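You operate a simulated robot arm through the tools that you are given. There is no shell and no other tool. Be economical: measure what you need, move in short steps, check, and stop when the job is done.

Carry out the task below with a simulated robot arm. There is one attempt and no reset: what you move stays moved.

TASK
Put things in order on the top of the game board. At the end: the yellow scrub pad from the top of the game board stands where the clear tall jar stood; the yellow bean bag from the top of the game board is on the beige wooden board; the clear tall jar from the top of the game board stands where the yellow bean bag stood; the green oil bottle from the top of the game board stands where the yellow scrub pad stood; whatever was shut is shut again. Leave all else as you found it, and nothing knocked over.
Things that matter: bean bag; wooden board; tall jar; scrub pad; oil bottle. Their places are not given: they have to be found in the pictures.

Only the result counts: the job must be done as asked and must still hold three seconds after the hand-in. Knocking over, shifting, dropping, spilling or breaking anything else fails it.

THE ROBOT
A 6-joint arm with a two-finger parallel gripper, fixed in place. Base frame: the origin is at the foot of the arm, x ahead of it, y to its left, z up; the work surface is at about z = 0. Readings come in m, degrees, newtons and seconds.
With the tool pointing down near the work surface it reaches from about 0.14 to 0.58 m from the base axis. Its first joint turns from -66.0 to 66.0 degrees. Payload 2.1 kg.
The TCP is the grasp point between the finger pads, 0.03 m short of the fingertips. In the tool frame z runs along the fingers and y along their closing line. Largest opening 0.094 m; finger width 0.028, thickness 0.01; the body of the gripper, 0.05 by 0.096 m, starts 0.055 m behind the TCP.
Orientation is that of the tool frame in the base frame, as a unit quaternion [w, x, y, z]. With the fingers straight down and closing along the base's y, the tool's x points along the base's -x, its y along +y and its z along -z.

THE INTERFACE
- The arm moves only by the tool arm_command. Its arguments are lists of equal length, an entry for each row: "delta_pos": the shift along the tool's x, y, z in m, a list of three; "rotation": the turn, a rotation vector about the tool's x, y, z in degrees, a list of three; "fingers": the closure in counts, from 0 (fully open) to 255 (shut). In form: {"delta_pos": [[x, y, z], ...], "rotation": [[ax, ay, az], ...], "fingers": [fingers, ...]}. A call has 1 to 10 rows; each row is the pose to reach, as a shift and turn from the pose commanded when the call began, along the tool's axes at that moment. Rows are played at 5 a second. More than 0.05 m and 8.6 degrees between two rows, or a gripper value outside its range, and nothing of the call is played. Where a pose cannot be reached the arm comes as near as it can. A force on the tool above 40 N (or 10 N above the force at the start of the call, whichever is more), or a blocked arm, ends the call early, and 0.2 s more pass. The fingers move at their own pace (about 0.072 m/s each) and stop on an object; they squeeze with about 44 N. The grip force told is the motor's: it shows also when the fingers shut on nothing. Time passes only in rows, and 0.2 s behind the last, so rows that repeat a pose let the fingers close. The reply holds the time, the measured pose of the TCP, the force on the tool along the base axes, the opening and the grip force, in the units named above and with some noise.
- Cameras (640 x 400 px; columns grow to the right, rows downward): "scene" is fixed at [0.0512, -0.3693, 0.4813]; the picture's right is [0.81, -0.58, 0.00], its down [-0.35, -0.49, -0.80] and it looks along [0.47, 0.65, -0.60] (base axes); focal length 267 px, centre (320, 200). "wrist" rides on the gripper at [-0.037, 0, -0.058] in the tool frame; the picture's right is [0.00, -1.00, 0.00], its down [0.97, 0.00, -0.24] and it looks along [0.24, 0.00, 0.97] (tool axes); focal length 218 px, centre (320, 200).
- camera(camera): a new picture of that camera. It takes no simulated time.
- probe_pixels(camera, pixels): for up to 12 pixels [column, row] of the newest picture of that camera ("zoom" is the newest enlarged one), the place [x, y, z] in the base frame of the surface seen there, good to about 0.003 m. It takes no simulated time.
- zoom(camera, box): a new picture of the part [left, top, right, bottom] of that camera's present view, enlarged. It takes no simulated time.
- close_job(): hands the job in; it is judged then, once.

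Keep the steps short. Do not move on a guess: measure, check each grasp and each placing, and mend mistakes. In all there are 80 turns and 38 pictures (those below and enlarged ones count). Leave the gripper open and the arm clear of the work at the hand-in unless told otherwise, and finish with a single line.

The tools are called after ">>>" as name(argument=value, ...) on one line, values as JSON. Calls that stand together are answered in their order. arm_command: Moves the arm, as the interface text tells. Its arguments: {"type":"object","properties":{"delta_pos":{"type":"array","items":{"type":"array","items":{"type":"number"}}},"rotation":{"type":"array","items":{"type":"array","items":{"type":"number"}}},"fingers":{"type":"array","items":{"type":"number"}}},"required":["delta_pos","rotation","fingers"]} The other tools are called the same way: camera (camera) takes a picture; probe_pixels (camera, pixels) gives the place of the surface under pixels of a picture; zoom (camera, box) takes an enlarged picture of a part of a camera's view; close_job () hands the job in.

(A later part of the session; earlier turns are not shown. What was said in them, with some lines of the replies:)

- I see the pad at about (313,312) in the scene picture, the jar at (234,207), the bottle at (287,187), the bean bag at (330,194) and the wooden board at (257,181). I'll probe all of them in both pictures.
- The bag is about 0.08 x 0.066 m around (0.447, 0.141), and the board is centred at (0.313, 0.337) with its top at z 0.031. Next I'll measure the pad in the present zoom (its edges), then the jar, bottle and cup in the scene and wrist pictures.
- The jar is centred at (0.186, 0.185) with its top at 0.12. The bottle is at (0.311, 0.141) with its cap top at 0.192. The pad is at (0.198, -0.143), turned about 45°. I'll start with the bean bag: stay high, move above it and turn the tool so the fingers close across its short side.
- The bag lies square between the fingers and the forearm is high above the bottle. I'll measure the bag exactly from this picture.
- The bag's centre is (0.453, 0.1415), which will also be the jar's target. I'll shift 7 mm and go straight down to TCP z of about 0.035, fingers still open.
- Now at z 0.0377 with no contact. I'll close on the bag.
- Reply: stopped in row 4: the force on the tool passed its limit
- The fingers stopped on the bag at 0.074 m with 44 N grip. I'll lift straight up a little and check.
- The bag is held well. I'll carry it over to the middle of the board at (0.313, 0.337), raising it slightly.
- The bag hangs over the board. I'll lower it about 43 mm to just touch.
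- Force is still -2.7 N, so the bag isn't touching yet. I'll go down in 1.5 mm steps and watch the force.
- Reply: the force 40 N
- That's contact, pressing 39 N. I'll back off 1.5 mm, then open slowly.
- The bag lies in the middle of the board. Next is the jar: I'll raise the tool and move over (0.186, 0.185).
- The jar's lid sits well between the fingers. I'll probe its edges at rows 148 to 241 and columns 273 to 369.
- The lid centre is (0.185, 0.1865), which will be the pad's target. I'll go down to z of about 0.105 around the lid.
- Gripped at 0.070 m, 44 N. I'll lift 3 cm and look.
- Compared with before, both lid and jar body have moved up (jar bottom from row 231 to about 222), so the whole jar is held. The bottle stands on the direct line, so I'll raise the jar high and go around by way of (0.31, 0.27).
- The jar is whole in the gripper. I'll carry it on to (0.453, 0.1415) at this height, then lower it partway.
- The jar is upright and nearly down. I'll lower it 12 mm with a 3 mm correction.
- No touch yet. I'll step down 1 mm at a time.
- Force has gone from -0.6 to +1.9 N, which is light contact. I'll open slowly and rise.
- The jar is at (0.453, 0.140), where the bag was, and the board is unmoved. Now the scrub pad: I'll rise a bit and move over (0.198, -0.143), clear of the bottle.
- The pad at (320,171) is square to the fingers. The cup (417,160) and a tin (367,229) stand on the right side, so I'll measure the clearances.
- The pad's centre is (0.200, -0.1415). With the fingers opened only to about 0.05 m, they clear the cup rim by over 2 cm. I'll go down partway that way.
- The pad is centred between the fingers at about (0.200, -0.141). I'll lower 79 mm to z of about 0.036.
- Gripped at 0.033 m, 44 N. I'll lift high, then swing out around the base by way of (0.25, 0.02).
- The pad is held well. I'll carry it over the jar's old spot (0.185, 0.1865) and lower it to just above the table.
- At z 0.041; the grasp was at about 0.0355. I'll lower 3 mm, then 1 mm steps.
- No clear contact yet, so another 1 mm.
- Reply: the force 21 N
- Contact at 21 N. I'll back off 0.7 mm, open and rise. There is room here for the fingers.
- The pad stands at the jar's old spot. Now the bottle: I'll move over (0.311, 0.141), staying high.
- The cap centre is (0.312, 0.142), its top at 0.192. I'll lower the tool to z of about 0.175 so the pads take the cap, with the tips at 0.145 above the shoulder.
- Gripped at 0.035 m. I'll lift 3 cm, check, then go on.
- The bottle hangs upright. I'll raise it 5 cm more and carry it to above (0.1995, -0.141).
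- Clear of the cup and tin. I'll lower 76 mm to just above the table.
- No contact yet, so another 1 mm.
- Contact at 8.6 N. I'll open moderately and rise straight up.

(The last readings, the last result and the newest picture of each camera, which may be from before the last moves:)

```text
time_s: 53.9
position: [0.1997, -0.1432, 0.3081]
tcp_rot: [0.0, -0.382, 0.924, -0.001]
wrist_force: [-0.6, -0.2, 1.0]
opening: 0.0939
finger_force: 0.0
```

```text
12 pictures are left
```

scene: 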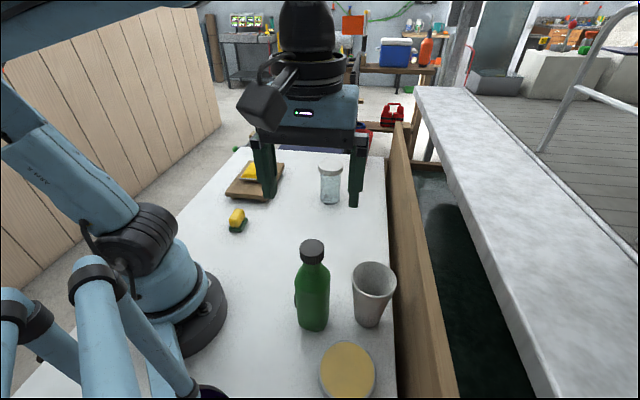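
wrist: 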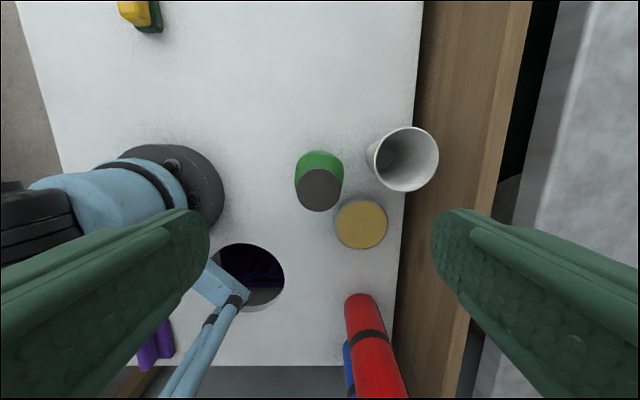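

The bottle stands, and the cup and tin are unmoved. I'll check the final positions by probing the cap and a zoom of the pad.

>>> probe_pixels(camera="wrist", pixels=[[319, 190], [298, 190], [341, 190], [319, 170], [319, 209]])

>>> zoom(camera="scene", box=[200, 180, 300, 243])

```text
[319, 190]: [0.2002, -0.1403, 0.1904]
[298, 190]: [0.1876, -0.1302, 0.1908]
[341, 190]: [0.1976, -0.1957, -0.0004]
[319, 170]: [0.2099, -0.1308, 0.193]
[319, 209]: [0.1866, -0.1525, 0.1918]
```

```text
6.35 times, centred on (250, 212) of scene
```

zoom: 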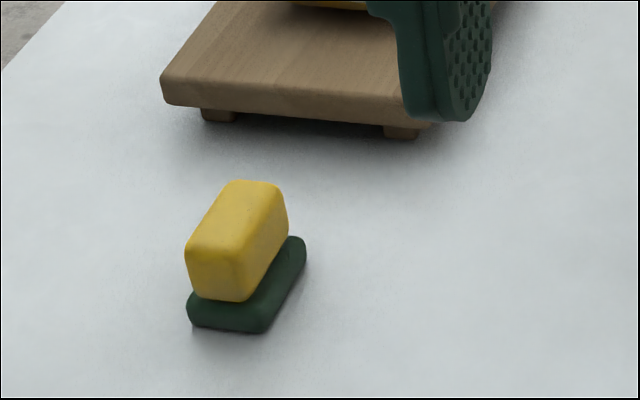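

>>> probe_pixels(camera="zoom", pixels=[[190, 315], [262, 328], [303, 250], [240, 190], [280, 200], [195, 250], [240, 262]])

```text
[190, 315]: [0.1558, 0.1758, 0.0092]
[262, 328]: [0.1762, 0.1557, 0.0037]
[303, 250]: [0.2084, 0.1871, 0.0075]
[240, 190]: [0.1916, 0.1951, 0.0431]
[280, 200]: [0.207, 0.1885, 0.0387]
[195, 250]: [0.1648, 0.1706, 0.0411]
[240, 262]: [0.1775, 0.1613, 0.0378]
```

Everything is within about 3 mm of its target. I'll pull the open gripper away from above the bottle.

>>> arm_command(delta_pos=[[-0.02, 0.003, -0.03], [-0.05, 0.006, -0.03], [-0.09, 0.01, -0.03], [-0.127, 0.014, -0.03], [-0.127, 0.014, -0.03]], rotation=[[0, 0, 0], [0, 0, 0], [0, 0, 0], [0, 0, 0], [0, 0, 0]], fingers=[0, 0, 0, 0, 0])

>>> camera(camera="scene")

```text
time_s: 55.1
position: [0.2807, -0.0419, 0.3358]
tcp_rot: [0.0, -0.383, 0.924, -0.001]
wrist_force: [0.2, 0.6, -0.8]
opening: 0.0936
finger_force: 0.0
```

```text
10 pictures are left
```

scene: 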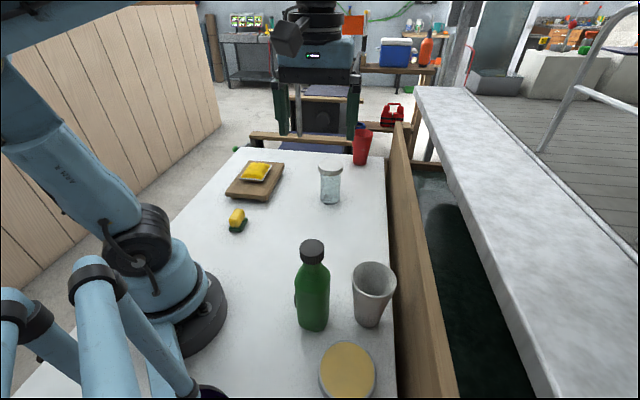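

All four things are in place and upright, the gripper is open and the arm is clear, so I'm handing in.

>>> close_job()

```text
The job is handed in.
```

Job handed in: the bean bag is on the wooden board, and the jar, scrub pad and oil bottle each stand within about 3 mm of their target spots, upright, with nothing else seen to have moved.
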